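You operate a simulated robot arm through the tools that you are given. There is no shell and no other tool. Be economical: measure what you need, move in short steps, check, and stop when the job is done.

Carry out the task below with a simulated two-armed robot. There is one attempt and no reset: what you move stays moved.

JOB
Wipe up the spill on the top of the wooden bench with the red rag and put it back.
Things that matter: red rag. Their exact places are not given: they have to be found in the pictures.

It is judged by the outcome, as a careful person would: the job done as asked, and still so three seconds after it is handed in. It fails if anything else is knocked over, pushed out of place, dropped, spilled or broken.

ROBOT AND FRAMES
Two 7-joint arms with two-finger parallel grippers on one trunk, on a base that drives. Base frame: it is fixed to the floor where the robot stands at the start and does not move with it; the origin is under the middle of the robot, x ahead of it, y to its left, z up; the surface under the hand at the start is at about z = 980. Lengths are in mm, angles in rad, forces in N, time in s.
The left shoulder is at the start at [50, 168, 1207], the right one opposite. With the tool pointing down near the work surface each hand reaches from about 200 to 660 mm from the robot's upright axis, wherever it stands, measured 20 degrees to its own side. Payload 1.57 kg a hand.
The tool frame of a hand sits at the grasp point between the pads (the TCP): z along the fingers, y along the line on which they close. The tips reach 30 mm beyond it. The gripper opens to 80 mm. The fingers are 17 mm wide and 12 mm thick; the gripper's body (40 by 82 mm) begins 80 mm behind the TCP.
Orientation is that of the tool frame in the base frame, as a unit quaternion [x, y, z, w]. With the fingers straight down and closing along the base's y, the tool's x points along the base's -x, its y along +y and its z along -z.

CONTROLS
- The arms move only by the tool step_arm. It takes "left_targets", "right_targets" or both (then of equal length, played together; a hand with none holds still); each is a list of rows, each a list of 7 numbers: the shift along the tool's x, y, z in mm, then the turn, a rotation vector about the tool's x, y, z in rad, then the opening in per cent of the stroke, from 0 (shut) to 100 (fully open). In form: [[x, y, z, wx, wy, wz, hand], ...]. A call has 1 to 20 rows; each row is the pose to reach, as a shift and turn from the pose commanded when the call began, along the tool's axes at that moment. Each row takes 0.2 s and may step no farther than 50 mm and 0.15 rad from the row before; otherwise, or with a gripper value out of range, the whole call is refused. A pose out of reach is approached as far as the arm can. The call stops where the force on the tool passes 40 N (or 10 N more than at its start, if that is more) or the arm is blocked; 0.2 s more then pass. Each finger travels about 45 mm/s and halts on what it meets, pressing with about 43 N; the grip force reading is that of the motor and also rises with nothing between the fingers. The clock runs only during rows and for 0.2 s after the last one: add rows that repeat a pose to give the fingers time. It gives the time, the measured TCP pose, the force on the tool (base axes), the opening and the grip force at its end, in the units of the frame above (readings bear some noise), with the torque about the TCP (base axes, N m) and any sound that the robot's microphone picked up.
- Cameras (640 x 400 px; columns grow to the right, rows downward): "scene" is now at [123.6, -21.2, 1417.9]; the picture's right is [-0.33, -0.94, 0.00], its down [-0.56, 0.19, -0.81] and it looks along [0.76, -0.27, -0.59] (base axes); focal length 258 px, centre (320, 200). "left" rides on the left gripper at [72, 7, -122] in its tool frame; the picture's right is [-0.09, 1.00, 0.00], its down [-0.84, -0.08, -0.54] and it looks along [-0.54, -0.05, 0.84] (tool axes); focal length 238 px, centre (320, 200). "right" rides on the right gripper at [72, -7, -122] in its tool frame; the picture's right is [0.09, 1.00, 0.00], its down [-0.84, 0.08, -0.54] and it looks along [-0.54, 0.05, 0.84] (tool axes); focal length 238 px, centre (320, 200).
- grab_frame(camera): a new picture of that camera. The clock stands still meanwhile.
- raise_lower(by): slides the trunk up (or, below 0, down) by that many mm; the arms and the scene camera ride with it, the base frame stays. It gives what a move gives, with no picture.
- drive_base(legs): drives the robot by 1 to 6 legs, each [ahead, left, turn to the left] in mm, mm and rad, along the robot's own axes; the way and the turn of a leg run together, so that a leg with both is an arc; at most 1500 mm and 3.142 rad a leg. The arms and the cameras ride along, it lands a little off, and it stops where it bumps. It gives what a move gives.
- turn_head(pan, tilt): turns the head with the scene camera to pan (to the left, within 1.396 rad either way) and tilt (down, from -0.506 to 1.204), counted from straight ahead of the robot. It gives what a move gives.
- point_at(camera, pixels): for up to 12 pixels [column, row] of the newest picture of that camera ("zoom" is the newest enlarged one), the place [x, y, z] in the base frame of the surface seen there, good to about 3 mm, but the place of the scene camera against the robot may be out by one fixed shift of up to 12 mm in any direction. The clock stands still meanwhile.
- inspect(camera, box): a new picture of the part [left, top, right, bottom] of that camera's present view, enlarged. The clock stands still meanwhile.
- job_done(): hands the job in; it is judged then, once.

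Keep the steps short. Do not move on a guess: measure, check each grasp and each placing, and mend mistakes. In all there are 80 turns and 62 pictures (those below and enlarged ones count). Leave the grippers open and the arms clear of the work at the hand-in unless told otherwise, and finish with a single line.

The tools are called after "Request:" by a JSON object that holds its "fn" and its "kwargs". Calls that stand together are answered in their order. step_arm: Moves the arms, as the interface text tells. Its arguments: {"type":"object","properties":{"left_targets":{"type":"array"},"right_targets":{"type":"array"}},"required":[]} The other tools are called the same way: raise_lower (by) slides the trunk up or down; drive_base (legs) drives the base; turn_head (pan, tilt) turns the head that bears the scene camera; grab_frame (camera) takes a picture; point_at (camera, pixels) gives the place of the surface under pixels of a picture; inspect (camera, box) takes an enlarged picture of a part of a camera's view; job_done () hands the job in.

At the start:

```text
time_s: 0.0
left_ee_pos: [409.8, 39.6, 1176.2]
left_tool_rot: [-0.001, 1.0, 0.0, 0.001]
left_ft_force: [-0.1, -0.4, -0.3]
left_torque: [-0.02, 0.0, -0.07]
left_opening: 80.3
left_grasp_force: 0.0
right_ee_pos: [416.2, -394.2, 1194.7]
right_tool_rot: [0.0, 1.0, 0.0, -0.001]
right_ft_force: [-0.2, -1.1, 0.5]
right_torque: [-0.02, 0.01, 0.02]
right_opening: 79.9
right_grasp_force: 0.0
trunk travel left (down, up): [-375.0, 68.0]
robot x, y, heading: [1.6, 0.2, 0.002]
head pan, tilt: [-0.335, 0.634]
```

scene: 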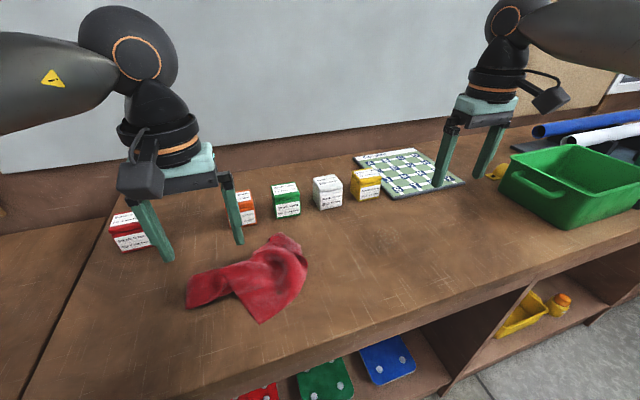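
right: 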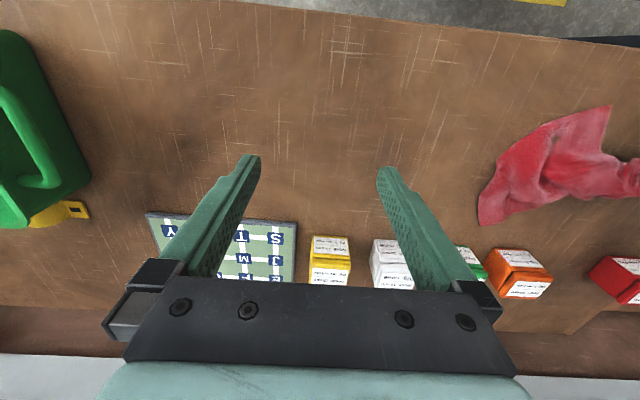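
left: 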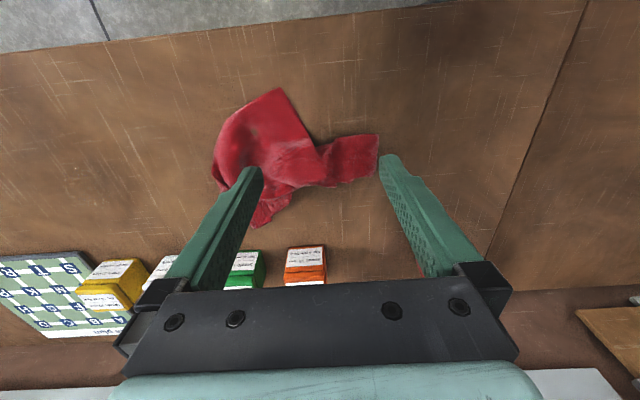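

The rag is on the bench (scene about 255,278), but I don't see a spill yet. I'll pan the head left first to look for it.

Request:
{"fn": "turn_head", "kwargs": {"pan": 0.6, "tilt": 0.7}}

Request:
{"fn": "grab_frame", "kwargs": {"camera": "scene"}}

Request:
{"fn": "turn_head", "kwargs": {"pan": -1.0, "tilt": 0.7}}

Request:
{"fn": "grab_frame", "kwargs": {"camera": "scene"}}

Request:
{"fn": "turn_head", "kwargs": {"pan": -0.1, "tilt": 0.9}}

Request:
{"fn": "grab_frame", "kwargs": {"camera": "scene"}}

```text
time_s: 1.2
left_ee_pos: [409.4, 39.6, 1175.7]
left_tool_rot: [0.0, 1.0, -0.001, 0.001]
left_ft_force: [-0.5, 0.4, 0.5]
left_torque: [0.04, 0.05, 0.01]
left_opening: 80.1
left_grasp_force: 0.0
right_ee_pos: [415.2, -394.0, 1194.2]
right_tool_rot: [0.0, 1.0, 0.0, -0.001]
right_ft_force: [0.2, -0.7, 0.2]
right_torque: [-0.01, -0.01, 0.01]
right_opening: 79.9
right_grasp_force: 0.1
trunk travel left (down, up): [-375.0, 68.0]
robot x, y, heading: [-1.9, 0.7, 0.0]
head pan, tilt: [0.6, 0.7]
```

```text
58 pictures are left
```

scene: 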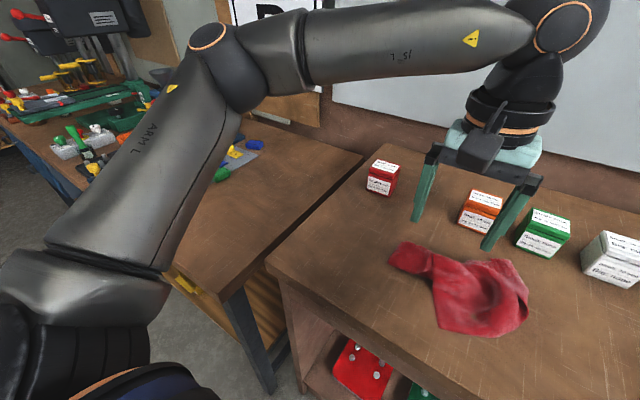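

```text
time_s: 2.9
left_ee_pos: [408.4, 38.6, 1175.2]
left_tool_rot: [0.0, 1.0, 0.0, 0.001]
left_ft_force: [1.0, -0.3, -0.8]
left_torque: [-0.02, -0.02, 0.03]
left_opening: 80.0
left_grasp_force: 0.0
right_ee_pos: [416.2, -393.7, 1194.5]
right_tool_rot: [0.0, 1.0, 0.0, 0.0]
right_ft_force: [-0.1, -0.3, 0.3]
right_torque: [-0.03, -0.02, 0.02]
right_opening: 79.9
right_grasp_force: 0.1
trunk travel left (down, up): [-375.0, 68.0]
robot x, y, heading: [-2.9, 0.3, 0.004]
head pan, tilt: [-1.0, 0.7]
```

```text
57 pictures are left
```

scene: 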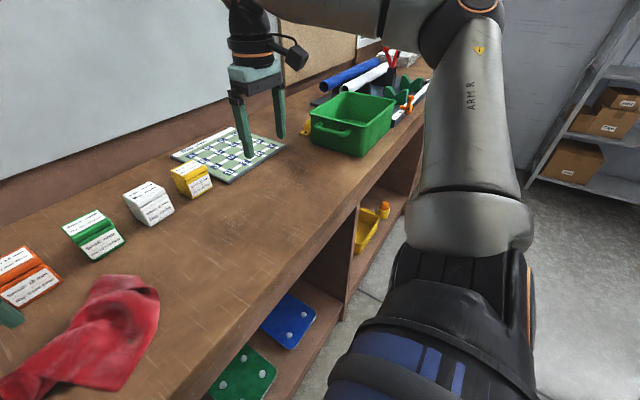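

```text
time_s: 4.1
left_ee_pos: [409.6, 39.0, 1175.4]
left_tool_rot: [-0.001, 1.0, 0.001, -0.001]
left_ft_force: [-0.1, -0.1, -1.0]
left_torque: [0.01, 0.02, 0.01]
left_opening: 80.1
left_grasp_force: 0.0
right_ee_pos: [416.4, -393.3, 1194.8]
right_tool_rot: [-0.001, 1.0, 0.0, 0.0]
right_ft_force: [0.5, -0.4, 0.0]
right_torque: [0.01, 0.01, -0.07]
right_opening: 80.2
right_grasp_force: 0.1
trunk travel left (down, up): [-375.0, 68.0]
robot x, y, heading: [1.0, 0.8, 0.003]
head pan, tilt: [-0.099, 0.901]
```

```text
56 pictures are left
```

scene: 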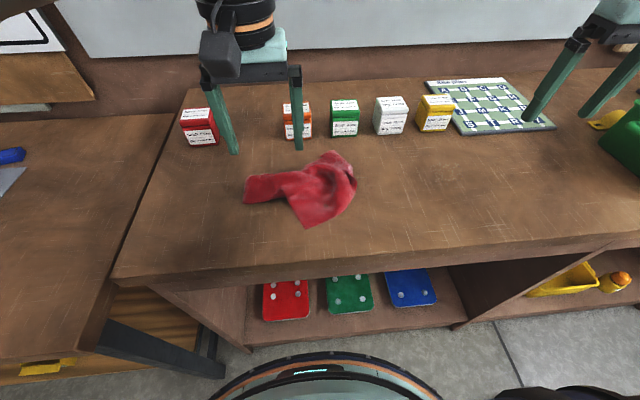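

No clear spill yet, so it may be a faint sheen. I'll enlarge the bench top left and right of the rag.

Request:
{"fn": "inspect", "kwargs": {"camera": "scene", "box": [340, 100, 640, 260]}}

Request:
{"fn": "inspect", "kwargs": {"camera": "scene", "box": [110, 110, 410, 280]}}

Request:
{"fn": "inspect", "kwargs": {"camera": "right", "box": [60, 0, 640, 300]}}

```text
2.13 times, centred on (490, 180) of scene
```

zoom: 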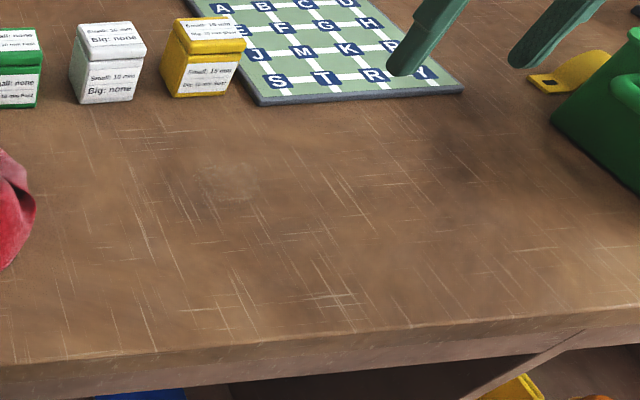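

```text
2.13 times, centred on (260, 195) of scene
```

zoom: 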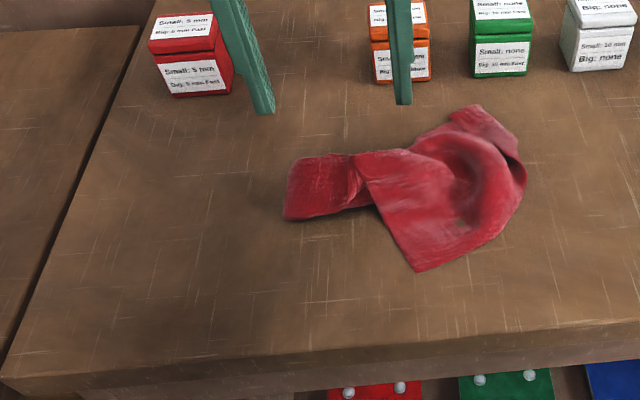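

```text
1.10 times, centred on (350, 150) of right
```

zoom: 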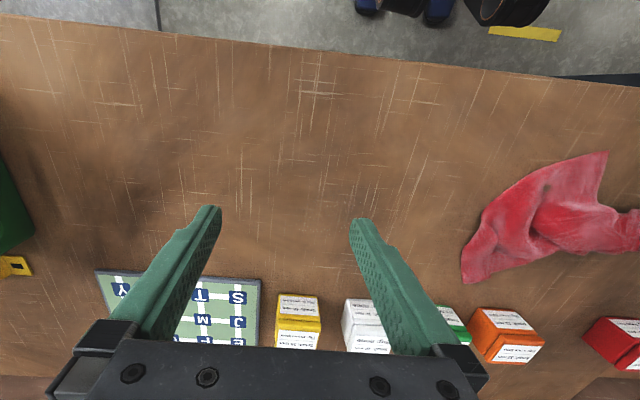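

There is a faint lighter blotch near scene (428,175) and a dark zone near (560,165). I'll zoom closer on both.

Request:
{"fn": "inspect", "kwargs": {"camera": "scene", "box": [385, 140, 505, 215]}}

Request:
{"fn": "inspect", "kwargs": {"camera": "scene", "box": [500, 130, 620, 205]}}

Request:
{"fn": "turn_head", "kwargs": {"pan": -0.7, "tilt": 0.4}}

Request:
{"fn": "inspect", "kwargs": {"camera": "scene", "box": [100, 80, 500, 330]}}

```text
5.33 times, centred on (445, 178) of scene
```

zoom: 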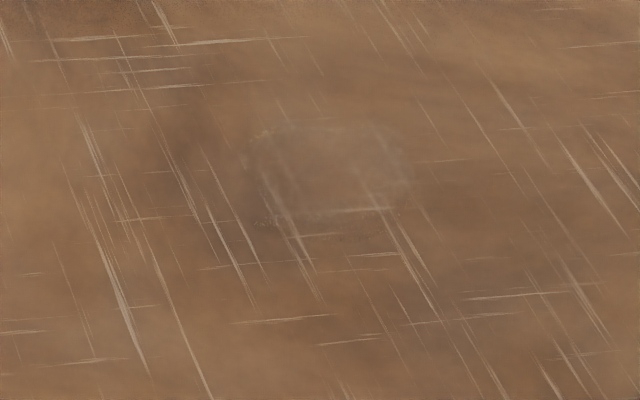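

```text
5.33 times, centred on (560, 168) of scene
```

zoom: 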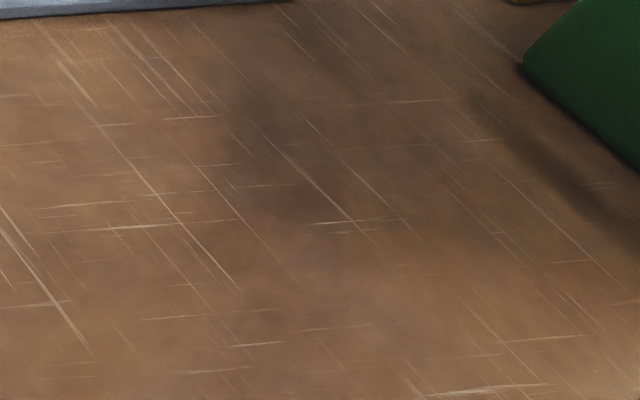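

```text
time_s: 5.1
left_ee_pos: [409.1, 40.3, 1175.5]
left_tool_rot: [0.0, 1.0, 0.001, 0.0]
left_ft_force: [0.4, -0.1, -0.3]
left_torque: [-0.02, 0.0, 0.03]
left_opening: 80.2
left_grasp_force: 0.0
right_ee_pos: [416.0, -392.9, 1194.1]
right_tool_rot: [0.0, 1.0, 0.0, 0.0]
right_ft_force: [-0.6, 0.7, -0.4]
right_torque: [-0.01, 0.02, 0.0]
right_opening: 80.1
right_grasp_force: 0.1
trunk travel left (down, up): [-375.0, 68.0]
robot x, y, heading: [-0.1, 2.4, 0.002]
head pan, tilt: [-0.7, 0.4]
```

```text
1.60 times, centred on (300, 205) of scene
```

zoom: 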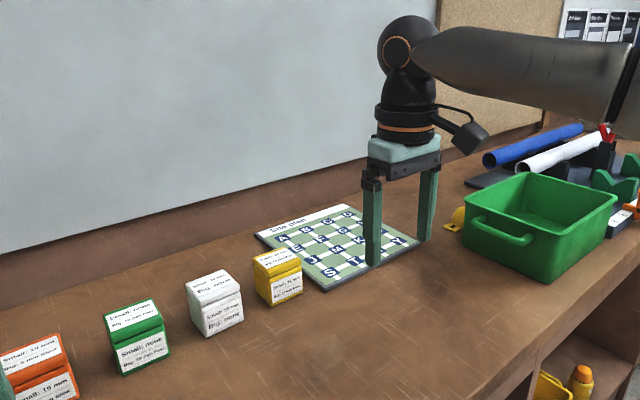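

The translucent patch at scene about (447,172), with brownish rims, looks like a small clear spill. I'll turn the head back and measure it together with the rag.

Request:
{"fn": "turn_head", "kwargs": {"pan": -0.3, "tilt": 0.9}}

Request:
{"fn": "grab_frame", "kwargs": {"camera": "scene"}}

Request:
{"fn": "inspect", "kwargs": {"camera": "scene", "box": [180, 110, 480, 298]}}

```text
time_s: 6.0
left_ee_pos: [408.2, 38.2, 1175.4]
left_tool_rot: [0.001, 1.0, 0.0, 0.0]
left_ft_force: [-0.4, -0.2, 0.8]
left_torque: [0.0, -0.01, -0.01]
left_opening: 80.1
left_grasp_force: 0.0
right_ee_pos: [415.6, -392.8, 1195.8]
right_tool_rot: [0.0, 1.0, 0.0, 0.0]
right_ft_force: [0.3, 0.3, -0.2]
right_torque: [0.03, -0.04, -0.02]
right_opening: 80.2
right_grasp_force: 0.1
trunk travel left (down, up): [-375.0, 68.0]
robot x, y, heading: [-2.2, -3.0, -0.002]
head pan, tilt: [-0.3, 0.901]
```

```text
49 pictures are left
```

scene: 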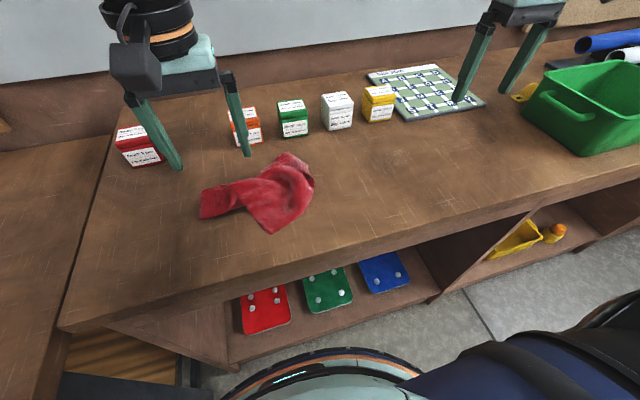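

```text
2.13 times, centred on (330, 204) of scene
```

zoom: 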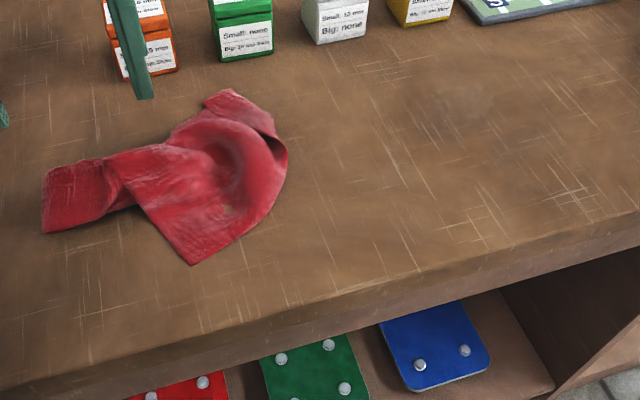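

In the zoom, the blotch is at about (465,97) and the rag spans (42–288, 90–265). I'll measure both.

Request:
{"fn": "point_at", "kwargs": {"camera": "zoom", "pixels": [[465, 97], [435, 97], [495, 97], [45, 230], [85, 190], [160, 190], [225, 170], [190, 260], [230, 95], [285, 160], [205, 205], [330, 40]]}}

Request:
{"fn": "inspect", "kwargs": {"camera": "scene", "box": [345, 110, 457, 180]}}

Request:
{"fn": "inspect", "kwargs": {"camera": "left", "box": [190, 70, 410, 250]}}

```text
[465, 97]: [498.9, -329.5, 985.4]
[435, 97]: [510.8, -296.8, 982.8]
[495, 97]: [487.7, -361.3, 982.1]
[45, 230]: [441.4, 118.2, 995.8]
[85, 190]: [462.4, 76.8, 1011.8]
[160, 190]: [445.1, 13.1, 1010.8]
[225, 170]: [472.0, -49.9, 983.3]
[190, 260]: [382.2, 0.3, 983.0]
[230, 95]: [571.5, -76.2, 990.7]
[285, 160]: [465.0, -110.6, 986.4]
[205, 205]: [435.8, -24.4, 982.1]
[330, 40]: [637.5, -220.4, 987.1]
```

```text
5.71 times, centred on (401, 145) of scene
```

zoom: 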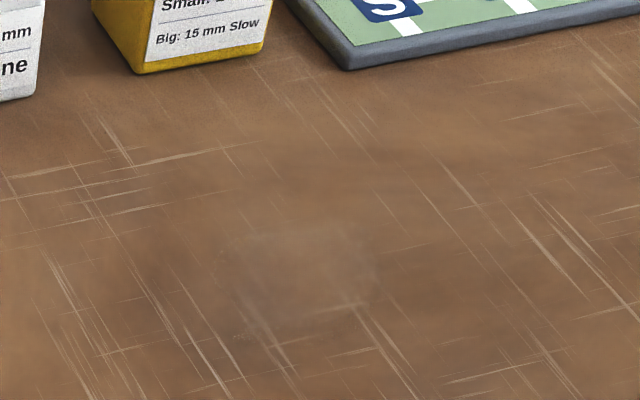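

```text
2.22 times, centred on (300, 160) of left
```

zoom: 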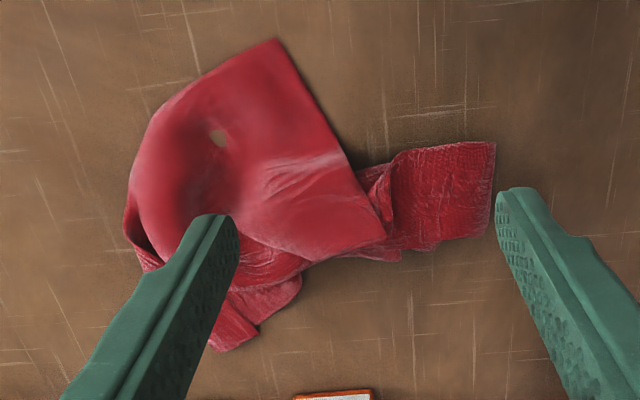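

The spill is at about (499,-330), some 65 mm wide. The rag is centred near (465,10). I'll use the left wrist zoom to get the rag's heights and choose a grasp.

Request:
{"fn": "point_at", "kwargs": {"camera": "zoom", "pixels": [[465, 190], [420, 190], [420, 155], [420, 235], [375, 200], [330, 185], [280, 200], [217, 138], [160, 130], [260, 70], [340, 240], [280, 290]]}}

Request:
{"fn": "inspect", "kwargs": {"camera": "right", "box": [440, 80, 640, 240]}}

```text
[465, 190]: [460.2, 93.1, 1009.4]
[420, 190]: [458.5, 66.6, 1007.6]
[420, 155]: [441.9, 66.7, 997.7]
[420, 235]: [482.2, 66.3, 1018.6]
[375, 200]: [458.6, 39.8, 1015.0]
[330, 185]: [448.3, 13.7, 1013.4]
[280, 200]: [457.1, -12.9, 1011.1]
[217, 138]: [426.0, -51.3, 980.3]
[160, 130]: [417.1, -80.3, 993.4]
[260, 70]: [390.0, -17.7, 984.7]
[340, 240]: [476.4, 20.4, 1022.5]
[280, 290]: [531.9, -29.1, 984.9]
```

```text
2.50 times, centred on (540, 160) of right
```

zoom: 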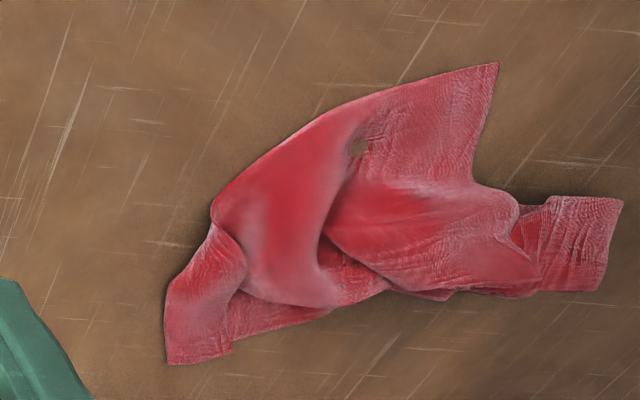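

The ridge of the rag runs along y at x≈477, z≈1020, near y≈20. I'll pinch it across with the right hand, which also reaches the spill. The left hand moves aside and up while the right hand comes over and turns 90°.

Request:
{"fn": "step_arm", "kwargs": {"left_targets": [[0, 20, -5, 0, 0, 0, 100], [0, 40, -10, 0, 0, 0, 100], [0, 60, -15, 0, 0, 0, 100], [0, 80, -20, 0, 0, 0, 100], [0, 100, -25, 0, 0, 0, 100], [0, 120, -30, 0, 0, 0, 100], [0, 140, -35, 0, 0, 0, 100], [0, 160, -40, 0, 0, 0, 100], [0, 180, -45, 0, 0, 0, 100], [0, 200, -50, 0, 0, 0, 100], [0, 220, -55, 0, 0, 0, 100], [0, 240, -60, 0, 0, 0, 100]], "right_targets": [[-5, 33, 3, 0, 0, -0.13, 100], [-10, 66, 6, 0, 0, -0.26, 100], [-15, 100, 9, 0, 0, -0.39, 100], [-20, 135, 12, 0, 0, -0.52, 100], [-25, 170, 15, 0, 0, -0.65, 100], [-30, 205, 20, 0, 0, -0.78, 100], [-35, 240, 25, 0, 0, -0.91, 100], [-40, 275, 30, 0, 0, -1.04, 100], [-44, 310, 40, 0, 0, -1.17, 100], [-48, 345, 50, 0, 0, -1.3, 100], [-52, 380, 60, 0, 0, -1.43, 100], [-56, 413, 70, 0, 0, -1.57, 100]]}}

Request:
{"fn": "grab_frame", "kwargs": {"camera": "scene"}}

Request:
{"fn": "grab_frame", "kwargs": {"camera": "right"}}

```text
time_s: 8.6
left_ee_pos: [409.0, 279.4, 1235.5]
left_tool_rot: [0.0, 1.0, 0.0, 0.0]
left_ft_force: [0.3, 0.1, -0.5]
left_torque: [-0.01, 0.03, 0.0]
left_opening: 80.0
left_grasp_force: 0.1
right_ee_pos: [421.7, -133.5, 1159.3]
right_tool_rot: [-0.57, 0.822, 0.0, 0.002]
right_ft_force: [-0.2, -0.2, -0.6]
right_torque: [0.02, 0.02, 0.02]
right_opening: 80.0
right_grasp_force: 0.1
right hand out of reach, approached as far as the arm can: row 8, 9, 10, 11, 12
trunk travel left (down, up): [-375.0, 68.0]
robot x, y, heading: [1.0, -1.4, 0.0]
head pan, tilt: [-0.3, 0.901]
```

```text
44 pictures are left
```

scene: 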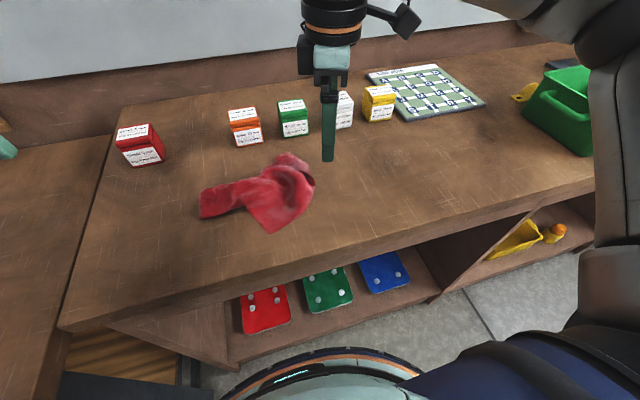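

```text
43 pictures are left
```

right: 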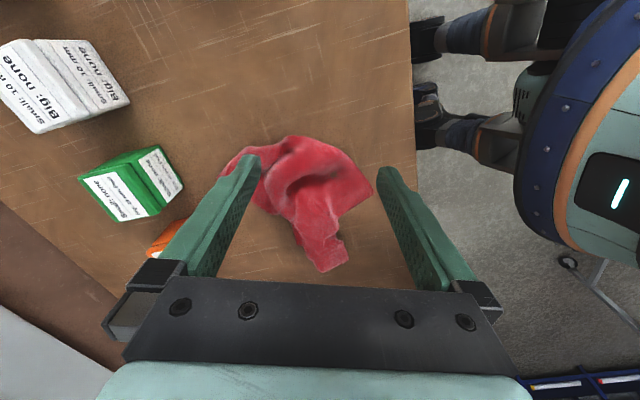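

The right arm can't cross that far while turned, so I need to drive left a little. Before that I'll measure the left bench's edge for clearance.

Request:
{"fn": "point_at", "kwargs": {"camera": "scene", "pixels": [[40, 380], [75, 392], [150, 380], [68, 330], [240, 385], [320, 355], [180, 385], [200, 385]]}}

Request:
{"fn": "turn_head", "kwargs": {"pan": 0.7, "tilt": 1.1}}

Request:
{"fn": "grab_frame", "kwargs": {"camera": "scene"}}

```text
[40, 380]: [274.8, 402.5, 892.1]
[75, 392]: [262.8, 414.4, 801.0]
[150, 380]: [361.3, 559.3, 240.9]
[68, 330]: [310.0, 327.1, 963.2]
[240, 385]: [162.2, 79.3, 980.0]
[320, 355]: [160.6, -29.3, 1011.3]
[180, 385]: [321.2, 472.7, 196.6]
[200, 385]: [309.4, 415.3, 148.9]
```

```text
time_s: 9.9
left_ee_pos: [409.4, 280.1, 1235.8]
left_tool_rot: [0.001, 1.0, 0.0, 0.0]
left_ft_force: [-0.6, 0.2, 0.0]
left_torque: [-0.03, -0.02, -0.02]
left_opening: 80.0
left_grasp_force: 0.1
right_ee_pos: [422.2, -133.6, 1160.3]
right_tool_rot: [-0.569, 0.822, 0.001, 0.002]
right_ft_force: [-0.7, -0.1, -0.3]
right_torque: [-0.03, -0.03, 0.0]
right_opening: 79.9
right_grasp_force: 0.0
trunk travel left (down, up): [-375.0, 68.0]
robot x, y, heading: [-0.8, 3.4, 0.0]
head pan, tilt: [0.7, 1.1]
```

```text
42 pictures are left
```

scene: 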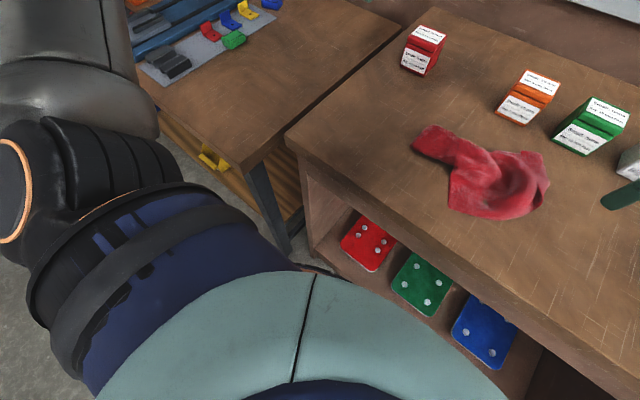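

The left bench's corner at (265,410) leaves room. I'll drive 150 mm left, then bring the right hand over the rag.

Request:
{"fn": "drive_base", "kwargs": {"legs": [[0, 150, 0]]}}

```text
time_s: 11.9
left_ee_pos: [409.0, 429.2, 1235.6]
left_tool_rot: [-0.001, 1.0, 0.001, 0.0]
left_ft_force: [-0.4, 0.0, -0.4]
left_torque: [0.0, -0.01, 0.04]
left_opening: 80.1
left_grasp_force: 0.0
right_ee_pos: [423.8, 16.5, 1160.5]
right_tool_rot: [-0.569, 0.822, 0.001, 0.002]
right_ft_force: [0.1, -0.1, -0.1]
right_torque: [-0.04, 0.02, -0.03]
right_opening: 79.8
right_grasp_force: 0.0
trunk travel left (down, up): [-375.0, 68.0]
robot x, y, heading: [-4.3, 151.8, -0.0]
head pan, tilt: [0.7, 1.1]
```

The hand now closes mostly across the ridge, which suits the grasp. I'll make a small test move toward (472,25) to confirm the reference pose.

Request:
{"fn": "step_arm", "kwargs": {"right_targets": [[-12, -21, 10, 0, 0, 0, 100], [-25, -42, 20, 0, 0, 0, 100]]}}

Request:
{"fn": "grab_frame", "kwargs": {"camera": "right"}}

```text
time_s: 12.5
left_ee_pos: [409.9, 429.9, 1236.2]
left_tool_rot: [0.001, 1.0, 0.0, 0.001]
left_ft_force: [0.6, -0.7, 0.4]
left_torque: [0.0, 0.05, 0.0]
left_opening: 80.1
left_grasp_force: 0.0
right_ee_pos: [453.0, 3.3, 1135.3]
right_tool_rot: [-0.569, 0.823, 0.0, 0.001]
right_ft_force: [0.5, -1.0, 0.6]
right_torque: [0.01, -0.01, 0.0]
right_opening: 80.5
right_grasp_force: 0.1
right hand out of reach, approached as far as the arm can: row 1, 2
trunk travel left (down, up): [-375.0, 68.0]
robot x, y, heading: [3.0, 148.5, -0.006]
head pan, tilt: [0.7, 1.1]
```

```text
41 pictures are left
```

right: 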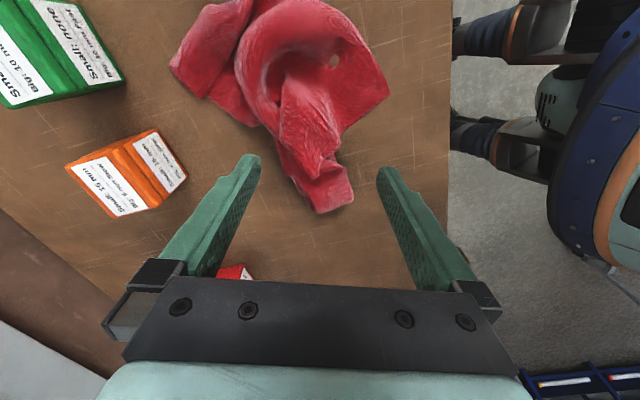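

The wrist seems to be at its turning limit. I'll back off 0.3 rad of turn and see whether the arm becomes free.

Request:
{"fn": "step_arm", "kwargs": {"right_targets": [[0, 0, 0, 0, 0, 0.15, 100], [0, 0, 0, 0, 0, 0.3, 100], [0, 0, 0, 0, 0, 0.3, 100]]}}

```text
time_s: 13.3
left_ee_pos: [409.7, 429.2, 1236.5]
left_tool_rot: [-0.001, 1.0, 0.0, 0.0]
left_ft_force: [-0.3, -0.2, 0.1]
left_torque: [0.02, -0.01, 0.01]
left_opening: 79.9
left_grasp_force: 0.0
right_ee_pos: [453.3, 3.5, 1135.7]
right_tool_rot: [-0.439, 0.898, 0.001, 0.002]
right_ft_force: [0.1, -0.1, 0.9]
right_torque: [-0.04, -0.01, 0.0]
right_opening: 80.1
right_grasp_force: 0.0
trunk travel left (down, up): [-375.0, 68.0]
robot x, y, heading: [0.7, 151.3, 0.002]
head pan, tilt: [0.7, 1.1]
```

That freed it; the closing line is 38° off x, which is fine. Now I'll move over (470,15) and lower to z≈1070, then look.

Request:
{"fn": "step_arm", "kwargs": {"right_targets": [[-10, -3, 10, 0, 0, 0, 100], [-20, -6, 25, 0, 0, 0, 100], [-20, -6, 50, 0, 0, 0, 100], [-20, -6, 65, 0, 0, 0, 100]]}}

Request:
{"fn": "grab_frame", "kwargs": {"camera": "right"}}

Request:
{"fn": "grab_frame", "kwargs": {"camera": "scene"}}

```text
time_s: 14.3
left_ee_pos: [409.5, 428.5, 1235.6]
left_tool_rot: [-0.001, 1.0, 0.001, 0.0]
left_ft_force: [-0.1, -0.3, -0.8]
left_torque: [0.0, 0.0, 0.0]
left_opening: 80.1
left_grasp_force: 0.1
right_ee_pos: [460.8, 1.1, 1072.5]
right_tool_rot: [-0.44, 0.898, 0.002, 0.003]
right_ft_force: [-0.1, -0.2, -0.4]
right_torque: [-0.01, -0.01, 0.0]
right_opening: 80.3
right_grasp_force: 0.1
right hand out of reach, approached as far as the arm can: row 1, 2, 3, 4
trunk travel left (down, up): [-375.0, 68.0]
robot x, y, heading: [0.4, 147.7, 0.005]
head pan, tilt: [0.7, 1.1]
```

```text
40 pictures are left
```

right: 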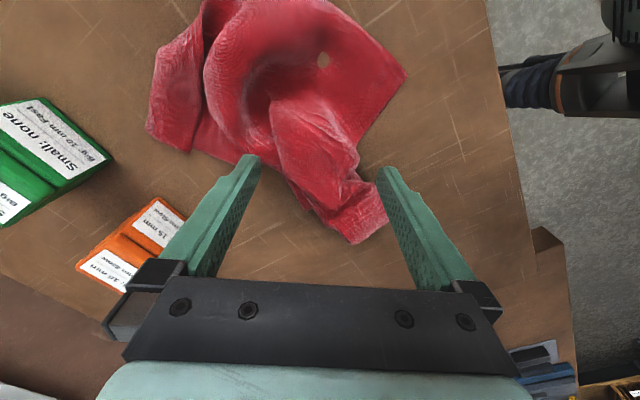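

```text
39 pictures are left
```

scene: 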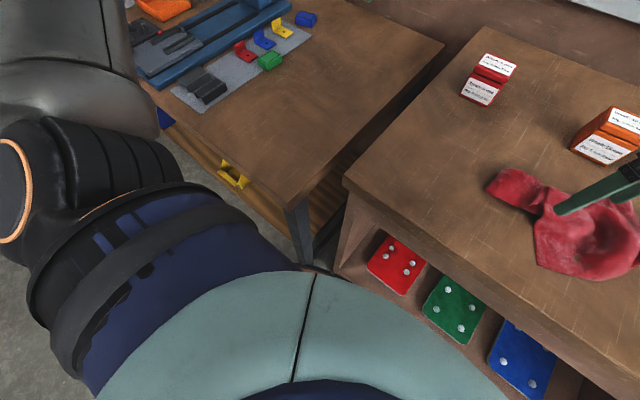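

The TCP sits above the ridge lobe (picture about (320,147)), with clear space for a finger on each side. I'll descend straight, with a slight turn back to stay within reach.

Request:
{"fn": "step_arm", "kwargs": {"right_targets": [[0, 0, 15, 0, 0, 0.1, 100], [0, 0, 30, 0, 0, 0.1, 100], [0, 0, 43, 0, 0, 0.1, 100], [0, 0, 55, 0, 0, 0.1, 100]]}}

Request:
{"fn": "grab_frame", "kwargs": {"camera": "right"}}

```text
time_s: 15.3
left_ee_pos: [409.1, 428.6, 1236.8]
left_tool_rot: [-0.001, 1.0, -0.001, 0.0]
left_ft_force: [-0.1, 0.3, -0.4]
left_torque: [0.01, 0.03, 0.01]
left_opening: 80.1
left_grasp_force: 0.0
right_ee_pos: [456.0, -7.5, 1020.1]
right_tool_rot: [-0.395, 0.919, 0.001, 0.002]
right_ft_force: [-0.4, -0.2, 0.4]
right_torque: [0.01, -0.02, -0.02]
right_opening: 79.8
right_grasp_force: 0.2
right hand out of reach, approached as far as the arm can: row 2, 3, 4
trunk travel left (down, up): [-375.0, 68.0]
robot x, y, heading: [0.1, 149.7, 0.003]
head pan, tilt: [0.7, 1.1]
```

```text
38 pictures are left
```

right: 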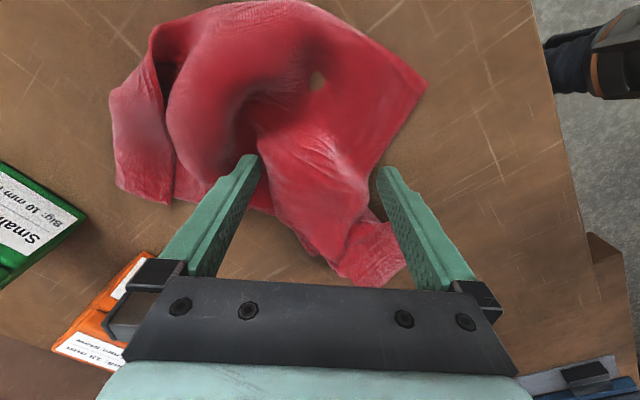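

The lobe lies between the fingers, with tips at z≈990. I'll go down 5 mm more and close.

Request:
{"fn": "step_arm", "kwargs": {"right_targets": [[0, 0, 5, 0, 0, 0.05, 100], [0, 0, 5, 0, 0, 0.05, 60], [0, 0, 5, 0, 0, 0.05, 20], [0, 0, 5, 0, 0, 0.05, 0], [0, 0, 5, 0, 0, 0.05, 0], [0, 0, 5, 0, 0, 0.05, 0], [0, 0, 5, 0, 0, 0.05, 0], [0, 0, 5, 0, 0, 0.05, 0]]}}

Request:
{"fn": "grab_frame", "kwargs": {"camera": "right"}}

```text
time_s: 17.1
left_ee_pos: [409.8, 429.0, 1236.0]
left_tool_rot: [-0.001, 1.0, 0.0, 0.0]
left_ft_force: [-0.3, -0.5, -0.1]
left_torque: [0.01, -0.02, -0.04]
left_opening: 80.0
left_grasp_force: 0.0
right_ee_pos: [454.3, -8.0, 1014.9]
right_tool_rot: [-0.371, 0.928, 0.002, 0.003]
right_ft_force: [-0.7, -0.1, 2.8]
right_torque: [-0.01, -0.02, 0.05]
right_opening: 3.7
right_grasp_force: 25.0
trunk travel left (down, up): [-375.0, 68.0]
robot x, y, heading: [-0.9, 151.9, 0.002]
head pan, tilt: [0.7, 1.1]
```

```text
37 pictures are left
```

right: 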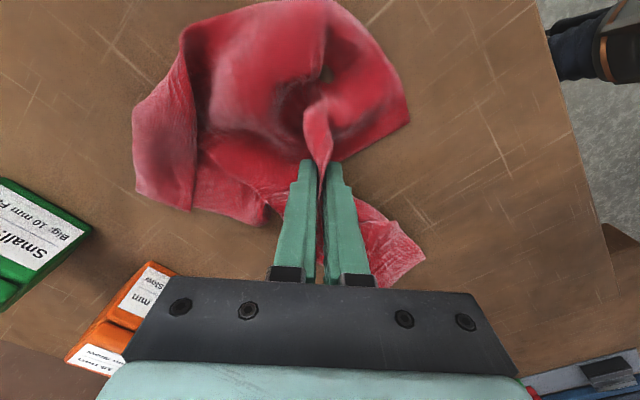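

The cloth is pinched (opening 3.7 mm). I'll lift slowly and check.

Request:
{"fn": "step_arm", "kwargs": {"right_targets": [[0, 0, -15, 0, 0, 0, 0], [0, 0, -35, 0, 0, 0, 0], [0, 0, -60, 0, 0, 0.0, 0], [0, 0, -85, 0, 0, 0, 0], [0, 0, -110, 0, 0, 0, 0], [0, 0, -135, 0, 0, 0, 0], [0, 0, -160, 0, 0, 0, 0], [0, 0, -180, 0, 0, 0, 0]]}}

Request:
{"fn": "turn_head", "kwargs": {"pan": -0.4, "tilt": 0.75}}

Request:
{"fn": "grab_frame", "kwargs": {"camera": "scene"}}

```text
time_s: 18.9
left_ee_pos: [409.3, 430.0, 1236.3]
left_tool_rot: [-0.002, 1.0, -0.001, 0.0]
left_ft_force: [-0.5, 0.3, 0.0]
left_torque: [-0.05, -0.04, -0.02]
left_opening: 79.9
left_grasp_force: 0.1
right_ee_pos: [456.5, -21.2, 1199.2]
right_tool_rot: [-0.371, 0.929, 0.001, 0.001]
right_ft_force: [-0.1, 0.2, 0.7]
right_torque: [-0.01, -0.02, 0.0]
right_opening: 3.9
right_grasp_force: 24.8
right hand out of reach, approached as far as the arm can: row 8
trunk travel left (down, up): [-375.0, 68.0]
robot x, y, heading: [0.2, 150.8, -0.001]
head pan, tilt: [0.7, 1.1]
```

```text
time_s: 20.2
left_ee_pos: [410.0, 429.7, 1234.6]
left_tool_rot: [-0.001, 1.0, 0.0, 0.0]
left_ft_force: [-1.0, 0.5, -0.4]
left_torque: [0.04, 0.01, 0.03]
left_opening: 79.9
left_grasp_force: 0.0
right_ee_pos: [457.1, -19.7, 1198.6]
right_tool_rot: [-0.371, 0.929, 0.001, 0.001]
right_ft_force: [-0.3, 0.4, 0.2]
right_torque: [-0.01, -0.04, -0.02]
right_opening: 4.1
right_grasp_force: 24.4
trunk travel left (down, up): [-375.0, 68.0]
robot x, y, heading: [0.4, 152.6, 0.005]
head pan, tilt: [-0.4, 0.75]
```

```text
36 pictures are left
```

scene: 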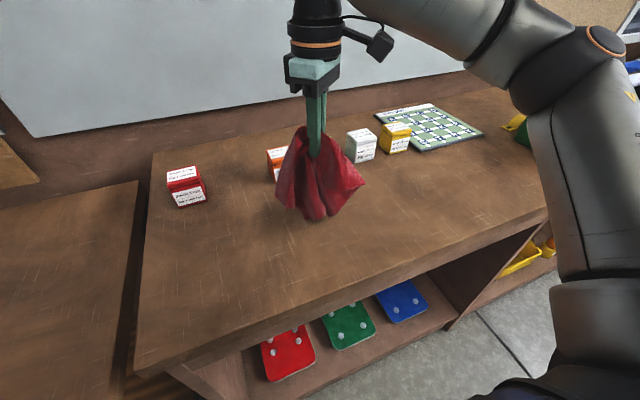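

The rag hangs securely and the bench under it looks clean. I'll drive 150 mm back to the right, then look at the spill area.

Request:
{"fn": "drive_base", "kwargs": {"legs": [[0, -150, 0]]}}

Request:
{"fn": "grab_frame", "kwargs": {"camera": "scene"}}

Request:
{"fn": "inspect", "kwargs": {"camera": "scene", "box": [330, 120, 560, 270]}}

```text
time_s: 22.1
left_ee_pos: [408.4, 279.8, 1236.5]
left_tool_rot: [-0.001, 1.0, 0.001, 0.0]
left_ft_force: [0.2, -0.2, 0.0]
left_torque: [-0.03, -0.02, -0.01]
left_opening: 80.0
left_grasp_force: 0.1
right_ee_pos: [455.1, -168.3, 1198.9]
right_tool_rot: [-0.372, 0.928, 0.001, 0.002]
right_ft_force: [0.0, -0.3, -0.6]
right_torque: [-0.03, -0.01, 0.04]
right_opening: 3.8
right_grasp_force: 24.8
trunk travel left (down, up): [-375.0, 68.0]
robot x, y, heading: [-1.3, 0.8, 0.002]
head pan, tilt: [-0.4, 0.75]
```

```text
35 pictures are left
```

scene: 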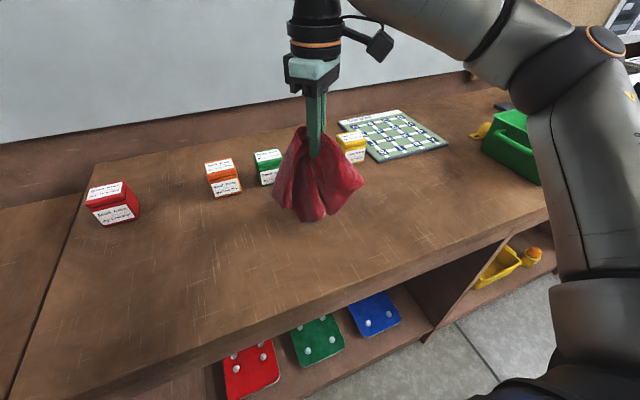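

```text
2.67 times, centred on (445, 195) of scene
```

zoom: 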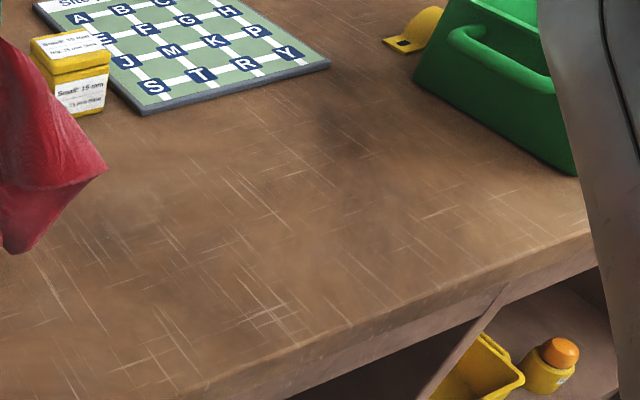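

I'll zoom on the patch again, at about scene (375,200), to get its extent.

Request:
{"fn": "inspect", "kwargs": {"camera": "scene", "box": [345, 165, 441, 225]}}

Request:
{"fn": "inspect", "kwargs": {"camera": "right", "box": [0, 0, 320, 200]}}

```text
6.67 times, centred on (393, 195) of scene
```

zoom: 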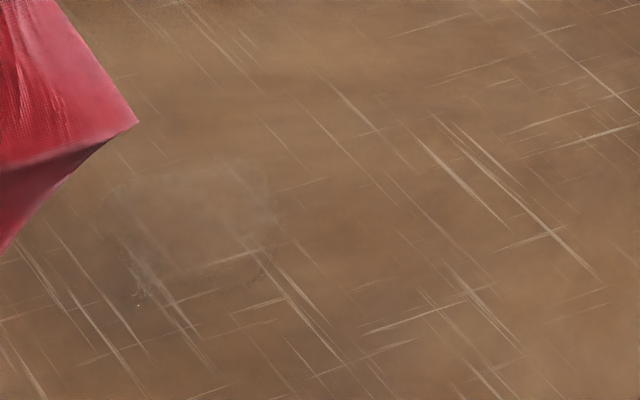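

```text
2.00 times, centred on (160, 100) of right
```

zoom: 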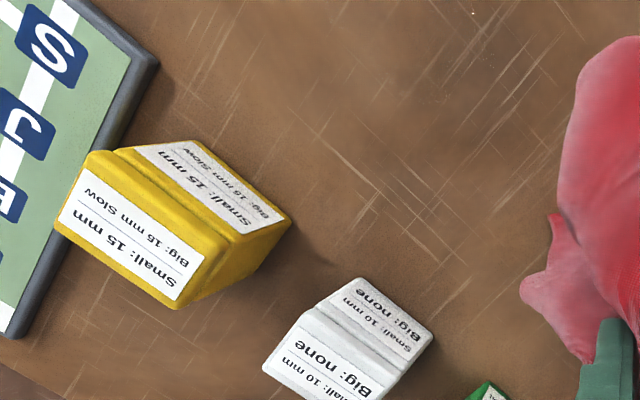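

The patch spans scene about (360–386, 189–211). I'll measure its rim.

Request:
{"fn": "point_at", "kwargs": {"camera": "scene", "pixels": [[372, 200], [361, 198], [386, 198], [375, 189], [366, 211], [384, 207]]}}

```text
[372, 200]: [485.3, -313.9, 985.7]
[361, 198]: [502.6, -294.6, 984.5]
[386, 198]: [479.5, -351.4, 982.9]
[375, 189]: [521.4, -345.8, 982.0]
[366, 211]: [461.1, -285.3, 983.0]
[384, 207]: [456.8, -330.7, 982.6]
```

The spill's centre is about (489,-322), spanning x 455–522 and y -290 to -352. I'll carry the rag above it and lower it.

Request:
{"fn": "step_arm", "kwargs": {"right_targets": [[16, -27, 0, 0, 0, 0, 0], [32, -54, 0, 0, 0, 0, 0], [48, -81, 0, 0, 0, 0, 0], [65, -108, 0, 0, 0, 0, 0], [81, -135, 0, 0, 0, 0, 0], [81, -135, 30, 0, 0, 0, 0], [81, -135, 60, 0, 0, 0, 0], [81, -135, 90, 0, 0, 0, 0], [81, -135, 120, 0, 0, 0, 0], [81, -135, 145, 0, 0, 0, 0]]}}

Request:
{"fn": "grab_frame", "kwargs": {"camera": "scene"}}

Request:
{"fn": "grab_frame", "kwargs": {"camera": "right"}}

```text
time_s: 24.4
left_ee_pos: [409.5, 279.9, 1234.8]
left_tool_rot: [-0.001, 1.0, 0.0, 0.0]
left_ft_force: [0.1, 0.4, 0.1]
left_torque: [-0.01, 0.04, 0.0]
left_opening: 79.9
left_grasp_force: 0.0
right_ee_pos: [492.9, -323.7, 1053.3]
right_tool_rot: [-0.372, 0.928, 0.001, 0.002]
right_ft_force: [-0.9, 0.0, 0.4]
right_torque: [-0.04, -0.03, 0.0]
right_opening: 3.9
right_grasp_force: 24.6
trunk travel left (down, up): [-375.0, 68.0]
robot x, y, heading: [1.2, 2.3, 0.004]
head pan, tilt: [-0.4, 0.75]
```

```text
31 pictures are left
```

scene: 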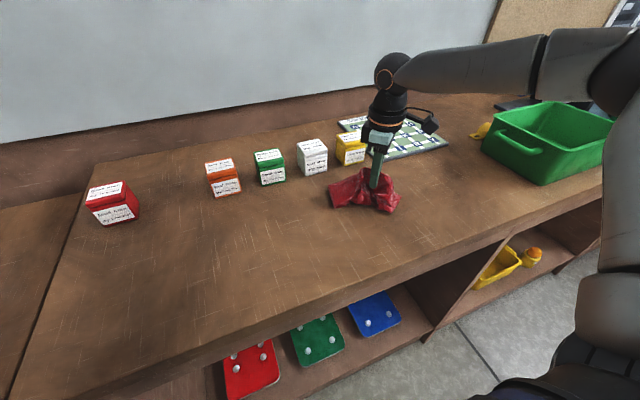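

```text
30 pictures are left
```

right: 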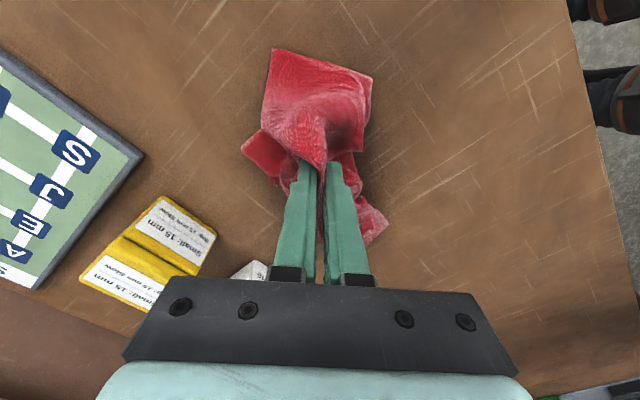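

The rag rests on the spot and clears the boxes and board. I'll press down gently while watching the force.

Request:
{"fn": "step_arm", "kwargs": {"right_targets": [[0, 0, 12, 0, 0, 0, 0], [0, 0, 24, 0, 0, 0, 0], [0, 0, 34, 0, 0, 0, 0], [0, 0, 34, 0, 0, 0, 0]]}}

```text
time_s: 25.4
left_ee_pos: [409.3, 281.2, 1235.5]
left_tool_rot: [-0.001, 1.0, 0.0, 0.0]
left_ft_force: [0.0, 0.1, 0.5]
left_torque: [0.0, 0.03, 0.01]
left_opening: 80.0
left_grasp_force: 0.0
right_ee_pos: [492.2, -321.6, 1021.1]
right_tool_rot: [-0.373, 0.928, 0.001, 0.003]
right_ft_force: [0.3, 0.4, 7.0]
right_torque: [0.02, -0.02, 0.02]
right_opening: 3.7
right_grasp_force: 24.2
trunk travel left (down, up): [-375.0, 68.0]
robot x, y, heading: [0.5, 4.0, -0.001]
head pan, tilt: [-0.4, 0.75]
```

7 N of upward force means good contact. I'll wipe in a zigzag over x ±42, y ±45 mm around the centre.

Request:
{"fn": "step_arm", "kwargs": {"right_targets": [[-17, 18, 2, 0, 0, 0, 0], [-31, 33, 2, 0, 0, 0, 0], [-17, 46, 2, 0, 0, 0, 0], [4, 25, 2, 0, 0, 0, 0], [25, 3, 2, 0, 0, 0, 0], [46, -19, 2, 0, 0, 0, 0], [61, -4, 2, 0, 0, 0, 0], [41, 18, 2, 0, 0, 0, 0], [20, 40, 2, 0, 0, 0, 0], [-1, 62, 2, 0, 0, 0, 0], [-17, 46, 2, 0, 0, 0, 0], [-31, 33, 2, 0, 0, 0, 0], [-10, 11, 2, 0, 0, 0, 0], [10, -11, 2, 0, 0, 0, 0], [31, -33, 2, 0, 0, 0, 0], [17, -46, 2, 0, 0, 0, 0], [-4, -25, 2, 0, 0, 0, 0], [-25, -3, 2, 0, 0, 0, 0], [-46, 19, 2, 0, 0, 0, 0], [-59, 6, 2, 0, 0, 0, 0]]}}

Request:
{"fn": "grab_frame", "kwargs": {"camera": "right"}}

```text
time_s: 29.6
left_ee_pos: [408.9, 280.0, 1234.5]
left_tool_rot: [-0.001, 1.0, 0.0, 0.0]
left_ft_force: [0.9, 0.6, -1.0]
left_torque: [0.0, 0.03, 0.0]
left_opening: 80.1
left_grasp_force: 0.0
right_ee_pos: [531.7, -274.8, 1020.2]
right_tool_rot: [-0.372, 0.928, 0.001, 0.001]
right_ft_force: [-0.2, 0.1, 0.2]
right_torque: [-0.03, 0.03, 0.0]
right_opening: 3.7
right_grasp_force: 24.5
trunk travel left (down, up): [-375.0, 68.0]
robot x, y, heading: [-3.9, 2.0, 0.002]
head pan, tilt: [-0.4, 0.75]
```

```text
29 pictures are left
```

right: 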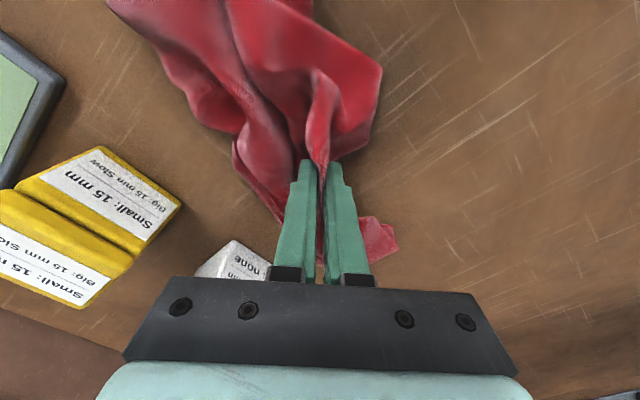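

The cloth has spread and the force has dropped to zero. I'll press a bit lower and check before the next strokes.

Request:
{"fn": "step_arm", "kwargs": {"right_targets": [[0, 0, 4, 0, 0, 0, 0], [0, 0, 7, 0, 0, 0, 0], [0, 0, 7, 0, 0, 0, 0]]}}

```text
time_s: 30.4
left_ee_pos: [408.5, 281.1, 1235.7]
left_tool_rot: [-0.001, 1.0, 0.0, 0.0]
left_ft_force: [1.1, -0.6, 0.6]
left_torque: [-0.01, -0.03, -0.03]
left_opening: 80.0
left_grasp_force: 0.1
right_ee_pos: [531.1, -275.8, 1013.9]
right_tool_rot: [-0.372, 0.928, 0.0, 0.003]
right_ft_force: [-0.5, -0.1, 10.1]
right_torque: [0.01, -0.05, -0.01]
right_opening: 3.8
right_grasp_force: 24.5
trunk travel left (down, up): [-375.0, 68.0]
robot x, y, heading: [0.0, 0.5, 0.003]
head pan, tilt: [-0.4, 0.75]
```

10 N now. I'll do the second full zigzag pass at this pressure.

Request:
{"fn": "step_arm", "kwargs": {"right_targets": [[22, -23, 0, 0, 0, 0, 0], [44, -46, 0, 0, 0, 0, 0], [66, -69, 0, 0, 0, 0, 0], [79, -56, 0, 0, 0, 0, 0], [57, -34, 0, 0, 0, 0, 0], [35, -11, 0, 0, 0, 0, 0], [13, 12, 0, 0, 0, 0, 0], [26, 25, 0, 0, 0, 0, 0], [48, 2, 0, 0, 0, 0, 0], [70, -21, 0, 0, 0, 0, 0], [92, -44, 0, 0, 0, 0, 0], [105, -31, 0, 0, 0, 0, 0], [83, -9, 0, 0, 0, 0, 0], [61, 14, 0, 0, 0, 0, 0], [39, 37, 0, 0, 0, 0, 0], [52, 50, 0, 0, 0, 0, 0], [74, 27, 0, 0, 0, 0, 0], [96, 3, 0, 0, 0, 0, 0], [118, -19, 0, 0, 0, 0, 0]]}}

Request:
{"fn": "grab_frame", "kwargs": {"camera": "scene"}}

```text
time_s: 34.4
left_ee_pos: [408.2, 282.3, 1234.4]
left_tool_rot: [-0.001, 1.0, -0.001, 0.001]
left_ft_force: [-0.1, 0.4, 0.5]
left_torque: [0.01, -0.04, -0.02]
left_opening: 80.0
left_grasp_force: 0.1
right_ee_pos: [459.7, -370.2, 1012.1]
right_tool_rot: [-0.373, 0.928, 0.0, 0.003]
right_ft_force: [-0.4, 5.2, 19.4]
right_torque: [0.14, 0.0, 0.03]
right_opening: 3.7
right_grasp_force: 25.1
trunk travel left (down, up): [-375.0, 68.0]
robot x, y, heading: [-1.8, 1.6, -0.0]
head pan, tilt: [-0.4, 0.75]
```

```text
28 pictures are left
```

scene: 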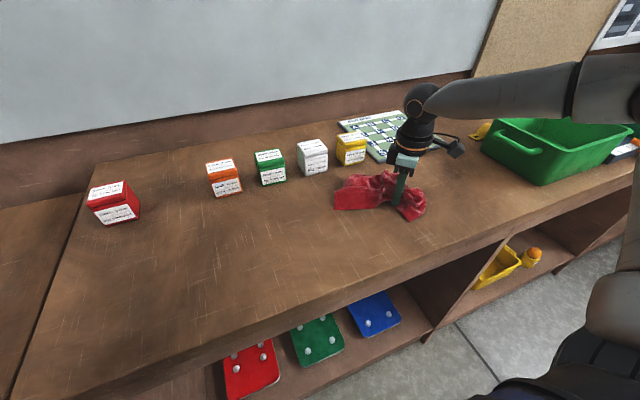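

Second pass done. I'll lift the rag and bring it back to the left so I can see the spot.

Request:
{"fn": "step_arm", "kwargs": {"right_targets": [[0, 0, -25, 0, 0, 0, 0], [0, 0, -60, 0, 0, 0, 0], [0, 0, -95, 0, 0, 0, 0], [0, 0, -130, 0, 0, 0, 0], [0, 0, -165, 0, 0, 0, 0], [-30, 20, -185, 0, 0, 0, 0], [-60, 45, -185, 0, 0, 0, 0], [-90, 70, -185, 0, 0, 0, 0], [-120, 100, -185, 0, 0, 0, 0], [-145, 130, -185, 0, 0, 0, 0]]}}

Request:
{"fn": "inspect", "kwargs": {"camera": "scene", "box": [335, 160, 431, 220]}}

Request:
{"fn": "grab_frame", "kwargs": {"camera": "scene"}}

```text
time_s: 36.5
left_ee_pos: [411.6, 279.3, 1234.2]
left_tool_rot: [0.0, 1.0, 0.0, 0.0]
left_ft_force: [0.3, -0.8, 0.0]
left_torque: [-0.02, 0.0, 0.01]
left_opening: 80.0
left_grasp_force: 0.2
right_ee_pos: [475.9, -182.2, 1193.9]
right_tool_rot: [-0.369, 0.93, 0.0, 0.0]
right_ft_force: [0.7, 0.2, 0.5]
right_torque: [0.01, 0.02, -0.01]
right_opening: 3.9
right_grasp_force: 25.2
right hand out of reach, approached as far as the arm can: row 10
trunk travel left (down, up): [-375.0, 68.0]
robot x, y, heading: [3.0, 1.1, 0.005]
head pan, tilt: [-0.4, 0.75]
```

```text
6.67 times, centred on (383, 190) of scene
```

zoom: 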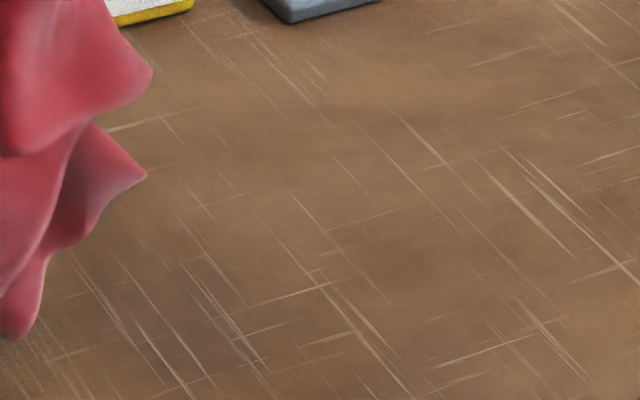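

```text
26 pictures are left
```

scene: 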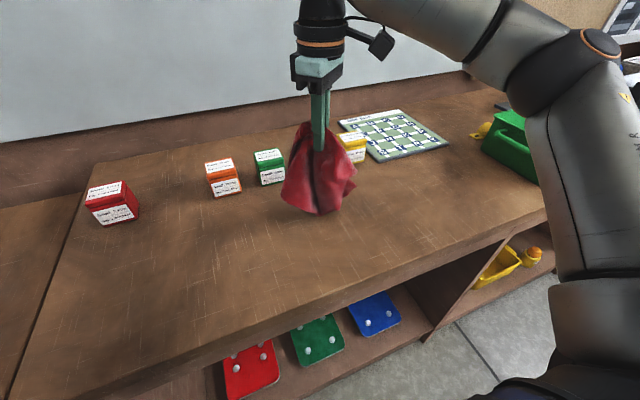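

The patch is gone. Before putting the rag back, I'll check the far right part of the bench for any other spill.

Request:
{"fn": "turn_head", "kwargs": {"pan": -0.85, "tilt": 0.6}}

Request:
{"fn": "inspect", "kwargs": {"camera": "scene", "box": [200, 80, 520, 280]}}

Request:
{"fn": "inspect", "kwargs": {"camera": "right", "box": [0, 0, 640, 400]}}

```text
time_s: 37.5
left_ee_pos: [409.4, 280.1, 1233.7]
left_tool_rot: [-0.001, 1.0, 0.0, 0.0]
left_ft_force: [-0.5, 0.4, 0.6]
left_torque: [0.02, 0.01, 0.02]
left_opening: 80.2
left_grasp_force: 0.1
right_ee_pos: [473.8, -182.9, 1194.5]
right_tool_rot: [-0.37, 0.929, -0.001, 0.0]
right_ft_force: [0.6, -0.3, -0.5]
right_torque: [0.0, -0.02, 0.0]
right_opening: 3.5
right_grasp_force: 24.4
trunk travel left (down, up): [-375.0, 68.0]
robot x, y, heading: [1.1, 2.6, 0.003]
head pan, tilt: [-0.85, 0.6]
```

```text
2.00 times, centred on (360, 180) of scene
```

zoom: 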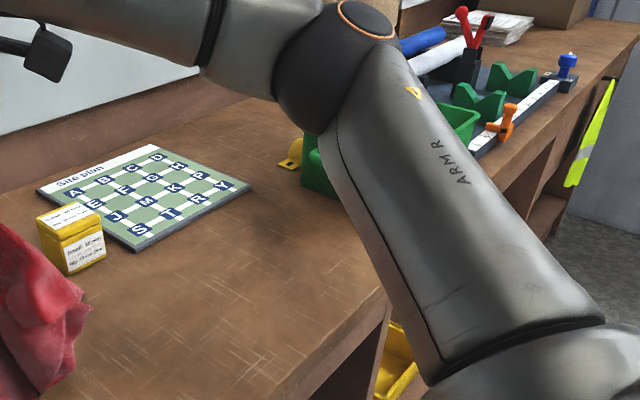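

```text
1.00 times, centred on (320, 200) of right (not enlarged: the box is as wide or as high as the picture)
```

zoom: 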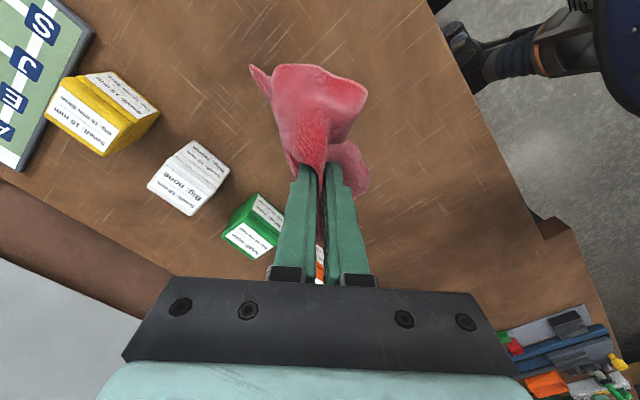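

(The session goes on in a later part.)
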